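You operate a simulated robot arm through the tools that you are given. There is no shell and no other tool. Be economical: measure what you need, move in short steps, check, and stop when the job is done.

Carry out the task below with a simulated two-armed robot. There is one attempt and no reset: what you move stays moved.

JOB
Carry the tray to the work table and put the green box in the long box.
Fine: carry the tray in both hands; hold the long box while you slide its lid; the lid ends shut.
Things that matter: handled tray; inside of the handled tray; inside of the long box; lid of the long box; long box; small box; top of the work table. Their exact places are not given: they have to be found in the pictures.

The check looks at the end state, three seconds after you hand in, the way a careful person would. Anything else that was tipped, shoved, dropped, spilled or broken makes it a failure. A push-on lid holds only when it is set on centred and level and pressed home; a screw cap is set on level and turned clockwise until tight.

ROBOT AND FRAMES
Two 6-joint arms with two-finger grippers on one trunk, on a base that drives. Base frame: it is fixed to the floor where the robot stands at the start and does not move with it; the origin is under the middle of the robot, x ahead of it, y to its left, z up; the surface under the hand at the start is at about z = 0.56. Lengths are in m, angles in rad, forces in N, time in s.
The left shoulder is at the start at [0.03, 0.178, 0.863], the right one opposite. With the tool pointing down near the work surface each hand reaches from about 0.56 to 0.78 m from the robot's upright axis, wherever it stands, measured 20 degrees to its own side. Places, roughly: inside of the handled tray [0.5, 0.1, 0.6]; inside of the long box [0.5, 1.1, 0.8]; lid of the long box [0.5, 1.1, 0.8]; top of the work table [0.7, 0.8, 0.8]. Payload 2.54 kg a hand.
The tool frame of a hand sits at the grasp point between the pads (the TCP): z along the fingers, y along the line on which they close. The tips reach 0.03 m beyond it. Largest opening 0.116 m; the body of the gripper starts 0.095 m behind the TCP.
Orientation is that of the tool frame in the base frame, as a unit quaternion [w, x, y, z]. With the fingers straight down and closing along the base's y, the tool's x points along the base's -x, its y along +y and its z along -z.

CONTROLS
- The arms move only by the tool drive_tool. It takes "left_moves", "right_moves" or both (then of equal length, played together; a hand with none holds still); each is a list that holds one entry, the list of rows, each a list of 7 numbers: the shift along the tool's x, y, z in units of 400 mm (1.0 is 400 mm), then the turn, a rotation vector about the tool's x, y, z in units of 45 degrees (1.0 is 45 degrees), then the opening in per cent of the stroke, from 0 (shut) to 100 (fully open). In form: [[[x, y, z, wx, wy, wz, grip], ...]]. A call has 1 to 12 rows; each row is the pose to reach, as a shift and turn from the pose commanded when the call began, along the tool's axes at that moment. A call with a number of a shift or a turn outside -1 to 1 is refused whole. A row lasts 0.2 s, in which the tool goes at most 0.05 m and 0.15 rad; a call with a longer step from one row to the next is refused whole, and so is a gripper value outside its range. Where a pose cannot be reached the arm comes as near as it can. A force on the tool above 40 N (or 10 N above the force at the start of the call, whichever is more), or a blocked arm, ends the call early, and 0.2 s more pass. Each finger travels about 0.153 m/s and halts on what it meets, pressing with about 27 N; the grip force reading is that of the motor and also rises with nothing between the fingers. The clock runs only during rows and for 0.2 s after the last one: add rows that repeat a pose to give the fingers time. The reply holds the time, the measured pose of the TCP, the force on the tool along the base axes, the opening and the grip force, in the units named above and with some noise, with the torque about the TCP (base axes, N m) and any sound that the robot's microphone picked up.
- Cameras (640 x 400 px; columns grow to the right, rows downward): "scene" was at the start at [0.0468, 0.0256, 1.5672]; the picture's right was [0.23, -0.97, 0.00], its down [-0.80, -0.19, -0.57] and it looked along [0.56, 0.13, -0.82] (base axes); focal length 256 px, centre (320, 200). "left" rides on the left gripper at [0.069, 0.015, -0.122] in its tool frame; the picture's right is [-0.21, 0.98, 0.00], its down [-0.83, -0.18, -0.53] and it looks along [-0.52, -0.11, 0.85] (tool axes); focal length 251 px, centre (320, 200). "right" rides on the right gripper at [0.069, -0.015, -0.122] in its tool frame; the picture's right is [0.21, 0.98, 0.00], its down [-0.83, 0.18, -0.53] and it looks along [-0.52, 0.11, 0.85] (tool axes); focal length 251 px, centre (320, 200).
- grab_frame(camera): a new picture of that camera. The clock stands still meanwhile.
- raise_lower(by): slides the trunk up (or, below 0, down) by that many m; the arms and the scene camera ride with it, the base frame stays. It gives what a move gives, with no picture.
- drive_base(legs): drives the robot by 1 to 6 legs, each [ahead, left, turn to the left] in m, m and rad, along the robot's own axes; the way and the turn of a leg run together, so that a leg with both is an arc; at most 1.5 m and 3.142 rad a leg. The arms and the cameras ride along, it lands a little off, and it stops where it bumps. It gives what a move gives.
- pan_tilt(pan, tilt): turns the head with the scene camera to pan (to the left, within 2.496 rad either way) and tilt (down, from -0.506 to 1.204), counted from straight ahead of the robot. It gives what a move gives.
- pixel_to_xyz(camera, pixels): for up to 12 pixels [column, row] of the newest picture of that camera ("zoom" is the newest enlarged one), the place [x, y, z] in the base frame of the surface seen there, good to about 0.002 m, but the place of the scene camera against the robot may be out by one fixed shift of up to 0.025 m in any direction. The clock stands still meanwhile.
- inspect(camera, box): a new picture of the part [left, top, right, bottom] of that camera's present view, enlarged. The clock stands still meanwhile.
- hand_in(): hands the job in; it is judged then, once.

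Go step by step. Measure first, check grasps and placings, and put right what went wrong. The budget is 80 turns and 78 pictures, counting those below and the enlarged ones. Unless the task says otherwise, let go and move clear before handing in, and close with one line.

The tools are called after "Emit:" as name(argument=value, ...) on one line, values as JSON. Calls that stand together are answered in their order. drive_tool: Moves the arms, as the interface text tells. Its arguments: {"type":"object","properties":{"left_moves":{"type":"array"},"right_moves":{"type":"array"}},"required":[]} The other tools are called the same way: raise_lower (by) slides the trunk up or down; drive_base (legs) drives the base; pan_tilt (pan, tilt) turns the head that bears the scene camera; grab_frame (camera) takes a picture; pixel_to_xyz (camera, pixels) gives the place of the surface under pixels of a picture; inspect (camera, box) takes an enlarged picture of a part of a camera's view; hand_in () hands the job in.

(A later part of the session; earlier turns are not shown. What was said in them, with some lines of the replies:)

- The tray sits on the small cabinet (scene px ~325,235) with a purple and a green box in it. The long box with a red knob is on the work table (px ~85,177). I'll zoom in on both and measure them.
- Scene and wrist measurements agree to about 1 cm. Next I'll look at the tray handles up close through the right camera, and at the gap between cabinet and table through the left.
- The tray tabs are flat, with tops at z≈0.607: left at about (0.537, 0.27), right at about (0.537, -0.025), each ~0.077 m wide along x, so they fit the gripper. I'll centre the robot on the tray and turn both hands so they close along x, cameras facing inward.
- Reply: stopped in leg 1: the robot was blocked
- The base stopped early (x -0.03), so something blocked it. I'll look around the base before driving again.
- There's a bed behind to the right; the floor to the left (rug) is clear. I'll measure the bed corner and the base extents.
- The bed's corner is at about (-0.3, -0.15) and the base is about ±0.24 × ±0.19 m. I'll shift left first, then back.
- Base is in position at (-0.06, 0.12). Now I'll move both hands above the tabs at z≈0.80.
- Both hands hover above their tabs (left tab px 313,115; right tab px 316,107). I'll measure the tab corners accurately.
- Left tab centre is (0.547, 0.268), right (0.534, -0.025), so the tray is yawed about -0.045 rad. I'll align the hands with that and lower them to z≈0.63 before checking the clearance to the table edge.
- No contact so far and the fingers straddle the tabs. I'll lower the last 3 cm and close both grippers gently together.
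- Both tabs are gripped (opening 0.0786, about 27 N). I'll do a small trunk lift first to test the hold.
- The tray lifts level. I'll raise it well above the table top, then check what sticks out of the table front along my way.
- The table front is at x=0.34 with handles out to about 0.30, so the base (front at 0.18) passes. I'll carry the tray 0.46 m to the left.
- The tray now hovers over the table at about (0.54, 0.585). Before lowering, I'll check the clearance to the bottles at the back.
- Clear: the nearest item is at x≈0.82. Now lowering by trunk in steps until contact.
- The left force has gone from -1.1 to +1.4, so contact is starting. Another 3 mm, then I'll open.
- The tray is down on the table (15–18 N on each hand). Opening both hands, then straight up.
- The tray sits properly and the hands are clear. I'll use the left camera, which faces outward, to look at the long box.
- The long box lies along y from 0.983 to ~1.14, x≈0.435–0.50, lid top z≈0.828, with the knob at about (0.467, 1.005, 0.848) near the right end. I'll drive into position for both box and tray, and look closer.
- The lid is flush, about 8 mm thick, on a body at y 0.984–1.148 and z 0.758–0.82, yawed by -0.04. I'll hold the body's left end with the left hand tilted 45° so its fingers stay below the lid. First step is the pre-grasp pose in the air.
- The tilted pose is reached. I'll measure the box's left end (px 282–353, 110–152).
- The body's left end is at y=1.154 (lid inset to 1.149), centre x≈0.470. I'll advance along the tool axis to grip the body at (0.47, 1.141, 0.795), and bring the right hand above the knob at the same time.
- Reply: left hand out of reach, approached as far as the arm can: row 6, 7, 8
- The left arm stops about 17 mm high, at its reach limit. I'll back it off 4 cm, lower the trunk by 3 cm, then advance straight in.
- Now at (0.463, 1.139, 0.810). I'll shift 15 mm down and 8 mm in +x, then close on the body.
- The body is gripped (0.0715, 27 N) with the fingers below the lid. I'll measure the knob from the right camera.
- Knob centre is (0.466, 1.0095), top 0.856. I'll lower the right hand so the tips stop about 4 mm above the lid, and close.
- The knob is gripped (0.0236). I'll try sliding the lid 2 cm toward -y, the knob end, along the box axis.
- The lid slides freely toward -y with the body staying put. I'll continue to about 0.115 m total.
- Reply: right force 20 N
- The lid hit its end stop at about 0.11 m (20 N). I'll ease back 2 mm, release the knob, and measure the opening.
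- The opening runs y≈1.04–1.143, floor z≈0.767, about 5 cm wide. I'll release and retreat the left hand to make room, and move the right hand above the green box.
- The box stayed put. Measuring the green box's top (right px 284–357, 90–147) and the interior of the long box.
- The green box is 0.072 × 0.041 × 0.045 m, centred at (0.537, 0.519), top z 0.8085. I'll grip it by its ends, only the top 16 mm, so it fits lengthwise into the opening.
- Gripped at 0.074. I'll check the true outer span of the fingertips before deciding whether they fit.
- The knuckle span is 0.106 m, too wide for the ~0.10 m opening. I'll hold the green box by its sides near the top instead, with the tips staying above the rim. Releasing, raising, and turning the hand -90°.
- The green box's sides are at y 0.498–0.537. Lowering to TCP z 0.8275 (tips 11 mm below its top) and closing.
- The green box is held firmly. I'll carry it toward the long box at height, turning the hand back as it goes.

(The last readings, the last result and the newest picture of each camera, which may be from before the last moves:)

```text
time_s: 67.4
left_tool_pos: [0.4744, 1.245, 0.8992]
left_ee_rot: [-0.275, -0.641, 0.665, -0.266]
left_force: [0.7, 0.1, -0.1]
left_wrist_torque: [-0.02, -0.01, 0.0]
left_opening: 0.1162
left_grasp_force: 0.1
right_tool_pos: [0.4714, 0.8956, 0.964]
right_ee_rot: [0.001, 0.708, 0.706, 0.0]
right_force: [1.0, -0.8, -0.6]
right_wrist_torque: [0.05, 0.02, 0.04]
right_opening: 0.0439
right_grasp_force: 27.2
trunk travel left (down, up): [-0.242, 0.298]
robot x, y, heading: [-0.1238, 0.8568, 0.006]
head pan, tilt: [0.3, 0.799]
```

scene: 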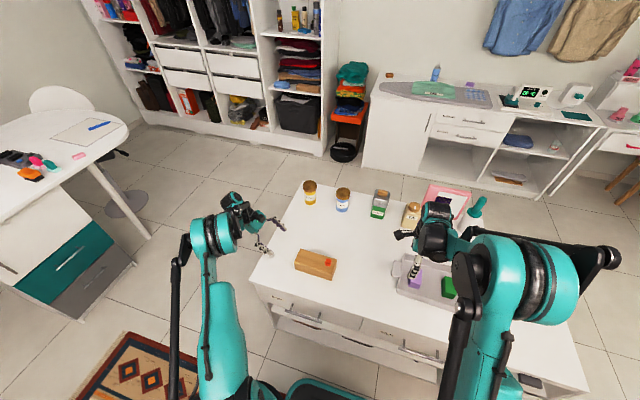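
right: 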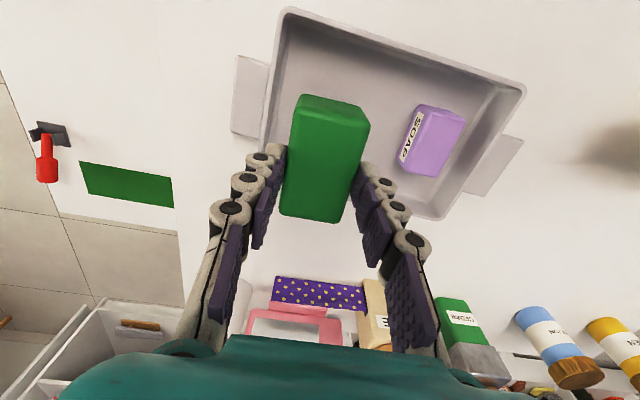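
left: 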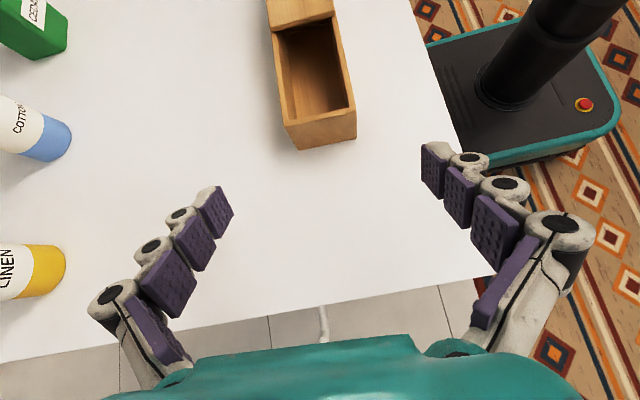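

Turned back and held. Now over the opening at (0.4685, 1.09), aligned to the box's yaw.

Emit:
drive_tool(right_moves=[[[0.07, -0.001, 0, 0, 0, 0.01, 20], [0.14, -0.002, 0, 0, 0, 0.02, 20], [0.21, -0.003, 0, 0, 0, 0.03, 20], [0.28, -0.004, 0, 0, 0, 0.04, 20], [0.35, -0.005, 0, 0, 0, 0.05, 20], [0.42, -0.006, 0, 0, 0, 0.05, 20], [0.485, -0.006, 0, 0, 0, 0.05, 20], [0.485, -0.006, 0.05, 0, 0, 0.05, 20], [0.485, -0.006, 0.1, 0, 0, 0.05, 20]]])

Emit:
grab_frame(camera="left")

Emit:
grab_frame(camera="right")

```text
time_s: 69.4
left_tool_pos: [0.4751, 1.2455, 0.9005]
left_ee_rot: [-0.276, -0.64, 0.666, -0.265]
left_force: [0.0, -0.6, 0.4]
left_wrist_torque: [0.03, -0.02, 0.02]
left_opening: 0.116
left_grasp_force: 0.0
right_tool_pos: [0.4683, 1.0912, 0.9241]
right_ee_rot: [0.0, 0.721, 0.693, -0.001]
right_force: [-0.2, 0.5, -0.9]
right_wrist_torque: [0.04, 0.01, -0.01]
right_opening: 0.0439
right_grasp_force: 27.3
trunk travel left (down, up): [-0.242, 0.298]
robot x, y, heading: [-0.1197, 0.856, 0.006]
head pan, tilt: [0.3, 0.799]
```

```text
21 pictures are left
```

left: 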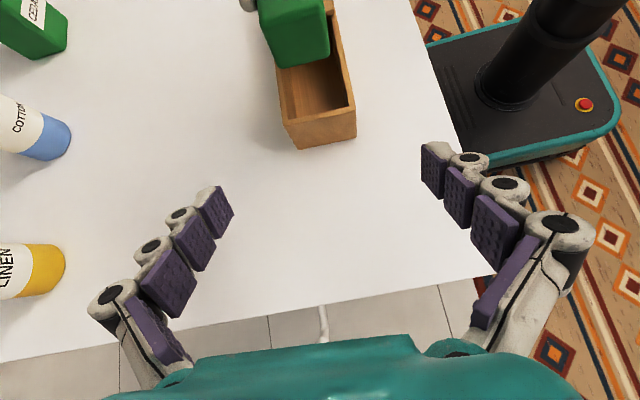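

```text
20 pictures are left
```

right: 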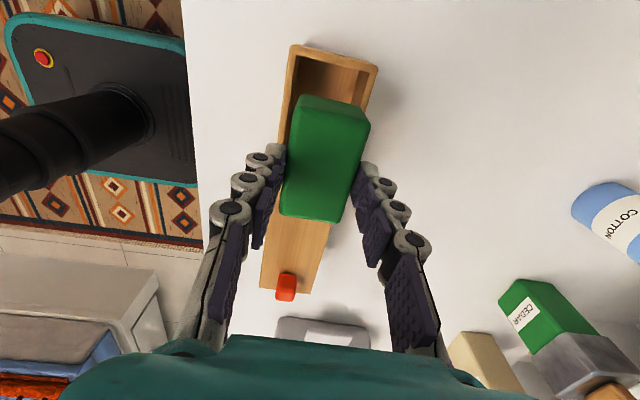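

Emit:
pixel_to_xyz(camera="left", pixels=[[281, 62], [326, 56], [300, 45], [270, 30], [324, 25], [290, 100], [344, 90], [316, 100]])

Emit:
pixel_to_xyz(camera="right", pixels=[[304, 107], [365, 126], [286, 205], [338, 215], [312, 212], [330, 110], [298, 62], [368, 75], [290, 225], [330, 60]])

```text
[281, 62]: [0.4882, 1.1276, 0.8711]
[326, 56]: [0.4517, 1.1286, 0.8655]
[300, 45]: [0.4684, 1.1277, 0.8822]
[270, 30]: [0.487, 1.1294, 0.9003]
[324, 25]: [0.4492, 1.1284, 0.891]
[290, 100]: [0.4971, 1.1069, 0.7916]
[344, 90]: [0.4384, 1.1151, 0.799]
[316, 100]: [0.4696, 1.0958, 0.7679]
```

```text
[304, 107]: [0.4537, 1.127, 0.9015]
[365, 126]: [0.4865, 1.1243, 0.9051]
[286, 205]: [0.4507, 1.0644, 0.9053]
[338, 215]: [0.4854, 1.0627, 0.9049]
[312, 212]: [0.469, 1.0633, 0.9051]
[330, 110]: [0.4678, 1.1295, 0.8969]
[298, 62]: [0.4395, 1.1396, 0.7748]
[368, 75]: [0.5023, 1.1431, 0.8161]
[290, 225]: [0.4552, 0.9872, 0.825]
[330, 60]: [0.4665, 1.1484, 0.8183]
```

The green box is centred over the opening: x 0.449–0.488 within 0.438–0.497, y 1.058–1.128 within 1.041–1.14. Lowering until the tips are just above the rim (TCP z 0.854).

Emit:
drive_tool(right_moves=[[[-0.003, -0.001, 0.04, 0, 0, 0, 20], [-0.003, -0.001, 0.08, 0, 0, 0, 20], [-0.003, -0.001, 0.11, 0, 0, 0, 20], [-0.003, -0.001, 0.14, 0, 0, 0, 20], [-0.003, -0.001, 0.16, 0, 0, 0, 20], [-0.003, -0.001, 0.175, 0, 0, 0, 20]]])

Emit:
grab_frame(camera="left")

```text
time_s: 70.8
left_tool_pos: [0.4747, 1.2452, 0.9004]
left_ee_rot: [-0.276, -0.64, 0.666, -0.265]
left_force: [-0.5, 0.2, 0.9]
left_wrist_torque: [-0.03, -0.03, -0.04]
left_opening: 0.116
left_grasp_force: 0.1
right_tool_pos: [0.4683, 1.0893, 0.8528]
right_ee_rot: [0.0, 0.72, 0.694, 0.0]
right_force: [0.3, 0.0, -0.3]
right_wrist_torque: [-0.03, 0.02, 0.0]
right_opening: 0.0438
right_grasp_force: 26.7
trunk travel left (down, up): [-0.242, 0.298]
robot x, y, heading: [-0.1229, 0.856, 0.011]
head pan, tilt: [0.3, 0.799]
```

```text
19 pictures are left
```

left: 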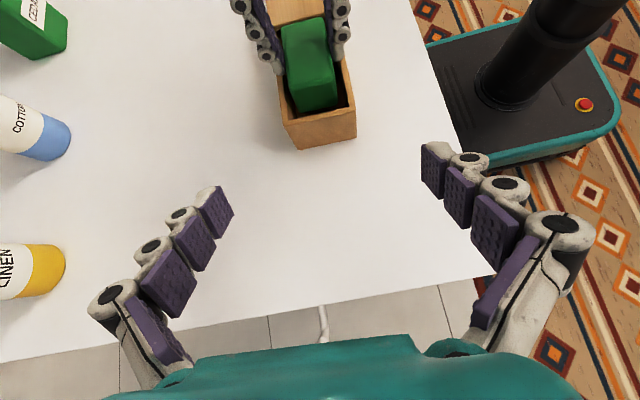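

The green box's lower part is inside with no contact. Opening to let it settle the last ~2 cm between the walls, then rising.

Emit:
drive_tool(right_moves=[[[0, 0, 0.003, 0, 0, 0, 20], [0, 0, 0.003, 0, 0, 0, 45], [0, 0, 0.003, 0, 0, 0, 60], [0, 0, 0.003, 0, 0, 0, 60], [0, 0, -0.05, 0, 0, 0, 60], [0, 0, -0.12, 0, 0, 0, 60], [0, 0, -0.2, 0, 0, 0, 60]]])

Emit:
inspect(camera="left", box=[240, 0, 380, 160])

Emit:
grab_frame(camera="right")

```text
time_s: 72.4
left_tool_pos: [0.4736, 1.2443, 0.9012]
left_ee_rot: [-0.276, -0.64, 0.666, -0.265]
left_force: [1.0, 0.9, 0.0]
left_wrist_torque: [-0.03, -0.01, 0.02]
left_opening: 0.1162
left_grasp_force: 0.1
right_tool_pos: [0.4673, 1.0878, 0.9335]
right_ee_rot: [0.0, 0.721, 0.693, 0.0]
right_force: [-0.2, 0.4, -0.5]
right_wrist_torque: [0.02, -0.02, 0.0]
right_opening: 0.0694
right_grasp_force: 0.1
trunk travel left (down, up): [-0.242, 0.298]
robot x, y, heading: [-0.1243, 0.8521, 0.003]
head pan, tilt: [0.3, 0.799]
```

```text
2.50 times, centred on (310, 80) of left
```

zoom: 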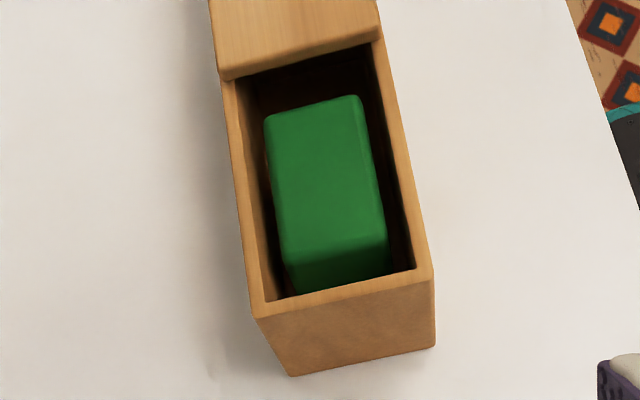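

```text
17 pictures are left
```

right: 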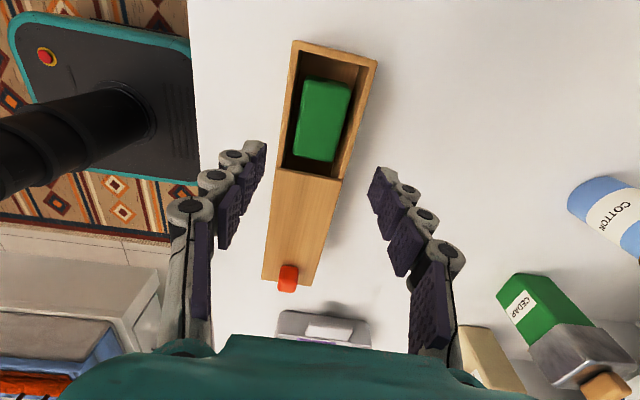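

The green box lies flat inside. I'll measure its top, the rim and the knob before re-holding and closing.

Emit:
pixel_to_xyz(camera="right", pixels=[[325, 100], [315, 150], [330, 82], [289, 280], [289, 270], [280, 285], [297, 287], [287, 291], [367, 72], [310, 174]])

Emit:
drive_tool(left_moves=[[[0, 0, 0.06, 0, 0, 0, 100], [0, 0, 0.12, 0, 0, 0, 100], [0, 0, 0.18, 0, 0, 0, 100], [0, 0, 0.24, 0, 0, 0, 100], [0, 0, 0.3, 0, 0, 0, 100], [0, 0, 0.345, 0, 0, 0, 100], [0, 0, 0.375, 0, 0, 0, 100], [0, 0, 0.375, 0, 0, 0, 75], [0, 0, 0.375, 0, 0, 0, 65], [0, 0, 0.375, 0, 0, 0, 55], [0, 0, 0.375, 0, 0, 0, 40], [0, 0, 0.375, 0, 0, 0, 40]]])

Emit:
grab_frame(camera="left")

```text
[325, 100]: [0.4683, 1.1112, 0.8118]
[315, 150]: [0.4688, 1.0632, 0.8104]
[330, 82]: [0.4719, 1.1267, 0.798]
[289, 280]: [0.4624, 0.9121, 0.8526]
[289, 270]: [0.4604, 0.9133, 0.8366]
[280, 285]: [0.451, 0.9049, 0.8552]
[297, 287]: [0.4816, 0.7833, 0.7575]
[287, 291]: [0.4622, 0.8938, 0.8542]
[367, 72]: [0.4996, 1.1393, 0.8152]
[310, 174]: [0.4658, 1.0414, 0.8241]
```

```text
time_s: 75.0
left_tool_pos: [0.4694, 1.14, 0.7936]
left_ee_rot: [-0.276, -0.641, 0.665, -0.265]
left_force: [1.6, 0.5, -0.1]
left_wrist_torque: [0.04, -0.05, 0.09]
left_opening: 0.0715
left_grasp_force: 27.3
right_tool_pos: [0.4678, 1.0886, 0.9326]
right_ee_rot: [0.0, 0.721, 0.693, 0.001]
right_force: [-0.3, 0.2, -0.8]
right_wrist_torque: [0.01, -0.04, -0.01]
right_opening: 0.0698
right_grasp_force: 0.1
trunk travel left (down, up): [-0.242, 0.298]
robot x, y, heading: [-0.1239, 0.8525, 0.007]
head pan, tilt: [0.3, 0.799]
```

```text
16 pictures are left
```

left: 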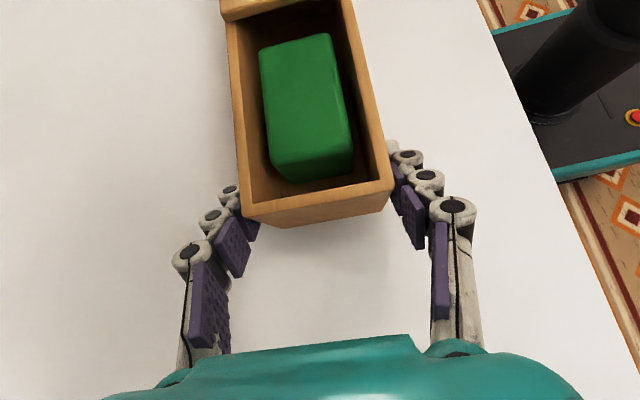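

The body is held again; the green top (0.811) is below the rim (0.82). The right hand now goes to the knob at about (0.462, 0.902) and grips it.

Emit:
drive_tool(right_moves=[[[-0.12, 0.001, 0, 0, 0, 0, 60], [-0.24, 0.002, 0, 0, 0, 0, 60], [-0.36, 0.003, 0, 0, 0, 0, 60], [-0.466, 0.004, 0, 0, 0, 0, 60], [-0.466, 0.004, 0.07, 0, 0, 0, 60], [-0.466, 0.004, 0.13, 0, 0, 0, 60], [-0.466, 0.004, 0.173, 0, 0, 0, 60], [-0.466, 0.004, 0.173, 0, 0, 0, 45], [-0.466, 0.004, 0.173, 0, 0, 0, 30], [-0.466, 0.004, 0.173, 0, 0, 0, 20], [-0.466, 0.004, 0.173, 0, 0, 0, 10], [-0.466, 0.004, 0.173, 0, 0, 0, 10]]])

Emit:
grab_frame(camera="right")

```text
time_s: 77.6
left_tool_pos: [0.4686, 1.1404, 0.7936]
left_ee_rot: [-0.275, -0.641, 0.665, -0.266]
left_force: [6.8, -0.2, 0.9]
left_wrist_torque: [-0.16, 0.13, 1.07]
left_opening: 0.0713
left_grasp_force: 27.5
right_tool_pos: [0.4621, 0.9038, 0.8665]
right_ee_rot: [0.0, 0.721, 0.693, 0.0]
right_force: [-6.2, 0.2, -0.3]
right_wrist_torque: [-0.21, 0.21, 0.33]
right_opening: 0.0233
right_grasp_force: 26.7
trunk travel left (down, up): [-0.242, 0.298]
robot x, y, heading: [-0.1221, 0.8535, 0.007]
head pan, tilt: [0.3, 0.799]
```

```text
15 pictures are left
```

right: 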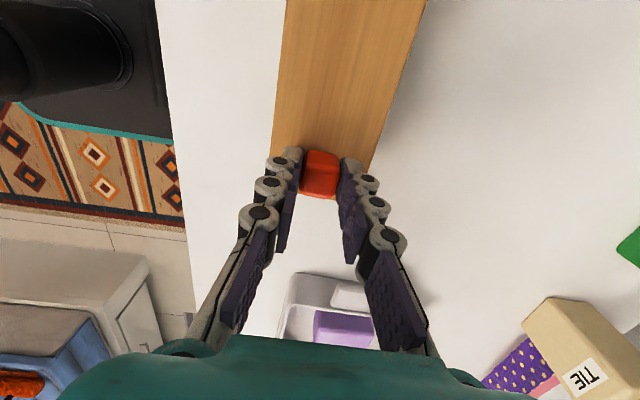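

The knob is gripped. Sliding the lid shut along the box axis (+y, ~0.106 m).

Emit:
drive_tool(right_moves=[[[0.02, -0.003, 0, 0, 0, 0, 10], [0.05, -0.003, 0, 0, 0, 0, 10], [0.08, -0.003, 0, 0, 0, 0, 10], [0.11, -0.002, 0, 0, 0, 0, 10], [0.14, -0.002, 0, 0, 0, 0, 10], [0.17, -0.001, 0, 0, 0, 0, 10], [0.2, -0.001, 0, 0, 0, 0, 10], [0.225, 0, 0, 0, 0, 0, 10], [0.245, 0, 0, 0, 0, 0, 10], [0.257, 0, 0, 0, 0, 0, 10], [0.266, 0, 0, 0, 0, 0, 10]]])

Emit:
inspect(camera="left", box=[200, 80, 440, 250])

```text
time_s: 80.0
left_tool_pos: [0.4682, 1.1394, 0.7962]
left_ee_rot: [-0.276, -0.64, 0.666, -0.266]
left_force: [11.4, 2.1, -7.8]
left_wrist_torque: [0.44, 0.66, 0.84]
left_opening: 0.0714
left_grasp_force: 26.3
right_tool_pos: [0.4647, 1.0103, 0.865]
right_ee_rot: [0.0, 0.721, 0.693, 0.0]
right_force: [-15.3, -1.6, 26.4]
right_wrist_torque: [0.02, 0.53, 0.34]
right_opening: 0.0233
right_grasp_force: 26.9
trunk travel left (down, up): [-0.242, 0.298]
robot x, y, heading: [-0.1213, 0.8545, 0.006]
head pan, tilt: [0.3, 0.799]
```

```text
2.35 times, centred on (320, 165) of left
```

zoom: 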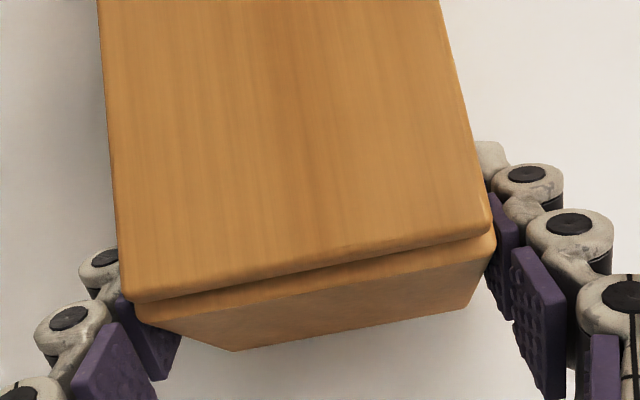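

The lid is back at its original place, with some side load on the hand (-15 N in x, 26 N up). I'll release the knob and lift clear, then check the lid.

Emit:
drive_tool(right_moves=[[[0, 0, 0, 0, 0, 0, 20], [0, 0, 0, 0, 0, 0, 30], [0, 0, 0, 0, 0, 0, 50], [0, 0, 0, 0, 0, 0, 60], [0, 0, -0.04, 0, 0, 0, 60], [0, 0, -0.1, 0, 0, 0, 60], [0, 0, -0.18, 0, 0, 0, 60]]])

Emit:
grab_frame(camera="left")

Emit:
pixel_to_xyz(camera="left", pixels=[[310, 195], [380, 178], [315, 204], [250, 203], [320, 215], [300, 100], [240, 100], [350, 90]])

Emit:
grab_frame(camera="right")

Emit:
pixel_to_xyz(camera="right", pixels=[[319, 140], [290, 150], [345, 160], [290, 140], [352, 140], [310, 60], [370, 60], [319, 100]])

```text
time_s: 81.6
left_tool_pos: [0.4696, 1.1399, 0.7947]
left_ee_rot: [-0.275, -0.641, 0.666, -0.265]
left_force: [-0.3, -0.9, 2.1]
left_wrist_torque: [-0.44, 0.04, -0.04]
left_opening: 0.0713
left_grasp_force: 27.3
right_tool_pos: [0.4634, 1.0095, 0.9357]
right_ee_rot: [-0.001, 0.72, 0.694, 0.0]
right_force: [0.0, -0.5, 0.5]
right_wrist_torque: [-0.01, -0.01, 0.0]
right_opening: 0.0698
right_grasp_force: 0.0
trunk travel left (down, up): [-0.242, 0.298]
robot x, y, heading: [-0.1186, 0.8537, 0.005]
head pan, tilt: [0.3, 0.799]
```

```text
13 pictures are left
```

left: 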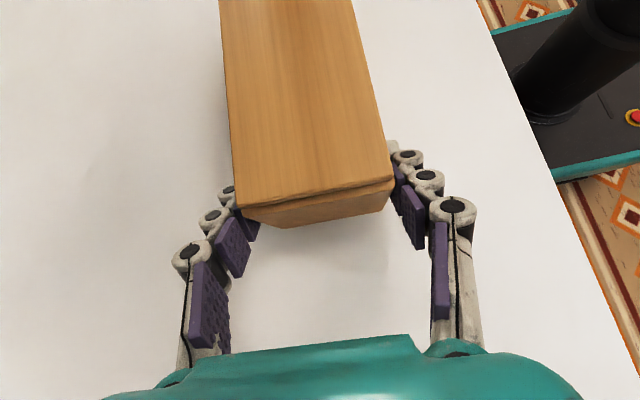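

```text
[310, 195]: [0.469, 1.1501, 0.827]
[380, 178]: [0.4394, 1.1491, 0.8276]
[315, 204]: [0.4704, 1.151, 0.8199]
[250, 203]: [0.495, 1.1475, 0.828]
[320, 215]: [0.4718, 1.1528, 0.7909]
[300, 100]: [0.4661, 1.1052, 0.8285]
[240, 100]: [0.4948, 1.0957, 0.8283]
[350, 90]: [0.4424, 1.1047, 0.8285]
```

```text
12 pictures are left
```

right: 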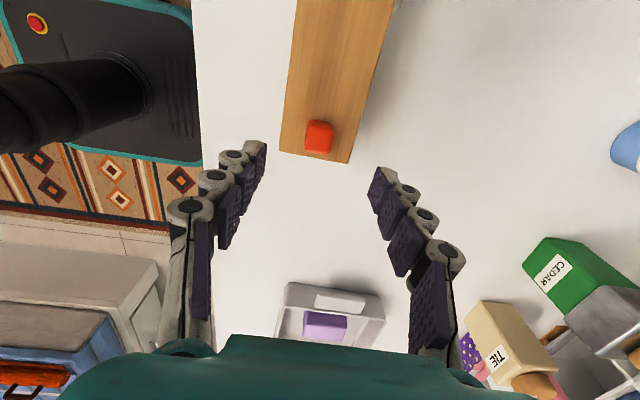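

```text
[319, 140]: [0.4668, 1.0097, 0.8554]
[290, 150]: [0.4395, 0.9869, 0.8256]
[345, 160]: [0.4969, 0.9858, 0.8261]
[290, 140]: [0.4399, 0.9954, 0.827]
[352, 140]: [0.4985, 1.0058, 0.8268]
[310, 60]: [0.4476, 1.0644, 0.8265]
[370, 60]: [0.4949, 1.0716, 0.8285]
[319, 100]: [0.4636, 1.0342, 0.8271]
```

The lid is back at z 0.828 with its end at y 1.150, matching the original closed state. Releasing the body and retreating both hands.

Emit:
drive_tool(left_moves=[[[0, 0, 0, 0, 0, 0, 75], [0, 0, 0, 0, 0, 0, 90], [0, 0, 0, 0, 0, 0, 100], [0, 0, 0, 0, 0, 0, 100], [0, 0, -0.03, 0, 0, 0, 100], [0, 0, -0.08, 0, 0, 0, 100], [0, 0, -0.14, 0, 0, 0, 100], [0, 0, -0.2, 0, 0, 0, 100], [0, 0, -0.26, 0, 0, 0, 100], [0, 0, -0.32, 0, 0, 0, 100], [0, 0, -0.375, 0, 0, 0, 100]]], right_moves=[[[0, 0, 0, 0, 0, 0, 60], [0, 0, 0, 0, 0, 0, 60], [0, 0, -0.05, 0, 0, 0, 60], [0, 0, -0.1, 0, 0, 0, 60], [0, 0, -0.16, 0, 0, 0, 60], [-0.05, 0, -0.2, 0, 0, 0, 60], [-0.12, 0, -0.2, 0, 0, 0, 60], [-0.2, 0, -0.2, 0, 0, 0, 60], [-0.28, 0, -0.2, 0, 0, 0, 60], [-0.36, 0, -0.2, 0, 0, 0, 60], [-0.4, 0, -0.2, 0, 0, 0, 60]]])

Emit:
grab_frame(camera="scene")

Emit:
inspect(camera="scene", box=[250, 190, 470, 320])

Emit:
grab_frame(camera="left")

```text
time_s: 84.0
left_tool_pos: [0.4728, 1.2432, 0.8993]
left_ee_rot: [-0.276, -0.64, 0.666, -0.266]
left_force: [0.1, 0.2, 0.1]
left_wrist_torque: [0.01, -0.02, 0.06]
left_opening: 0.1163
left_grasp_force: 0.0
right_tool_pos: [0.4595, 0.8496, 1.017]
right_ee_rot: [0.0, 0.72, 0.694, 0.0]
right_force: [0.2, 0.6, 0.9]
right_wrist_torque: [0.05, -0.03, -0.03]
right_opening: 0.0697
right_grasp_force: 0.0
trunk travel left (down, up): [-0.242, 0.298]
robot x, y, heading: [-0.1217, 0.8541, 0.004]
head pan, tilt: [0.3, 0.799]
```

```text
11 pictures are left
```

scene: 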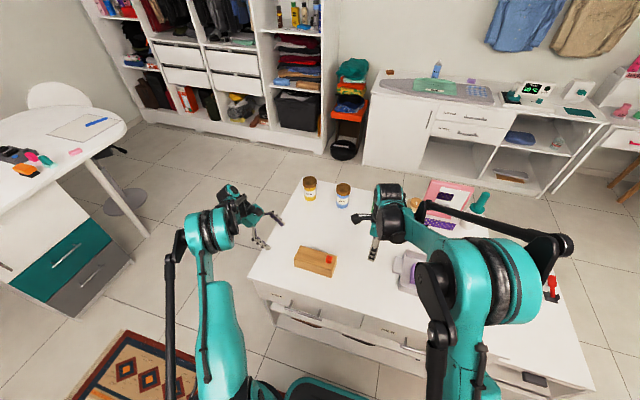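

```text
2.91 times, centred on (360, 255) of scene
```

zoom: 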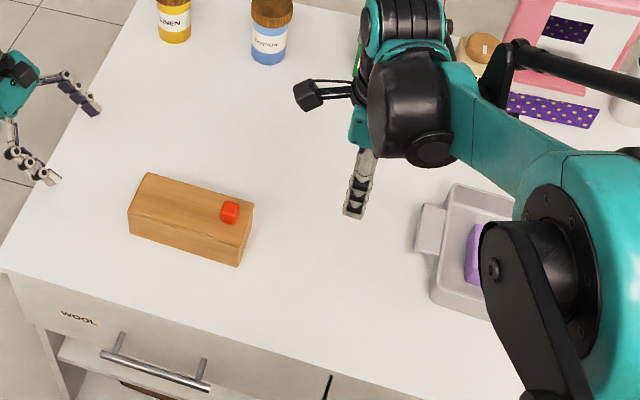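

```text
9 pictures are left
```

left: 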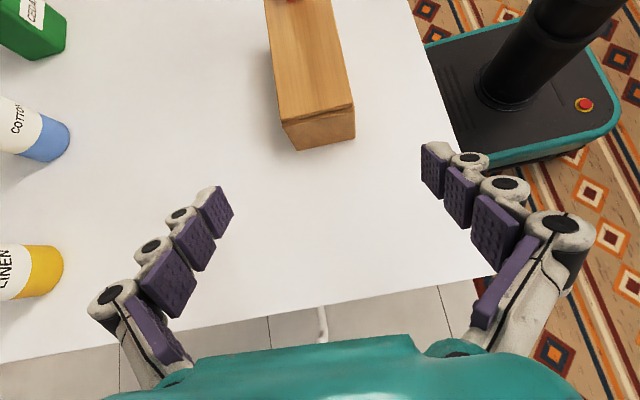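

The long box is shut and in place, the tray stands on the work table with the purple box still in it, everything else is upright, and both hands are clear. Handing in.

Emit:
hand_in()

```text
The job is handed in.
```

The tray is on the work table, the green box is inside the long box, and the lid is slid shut. I set the green box in by letting it drop about 2 cm between the walls, because the fingers would not fit inside; it landed flat.
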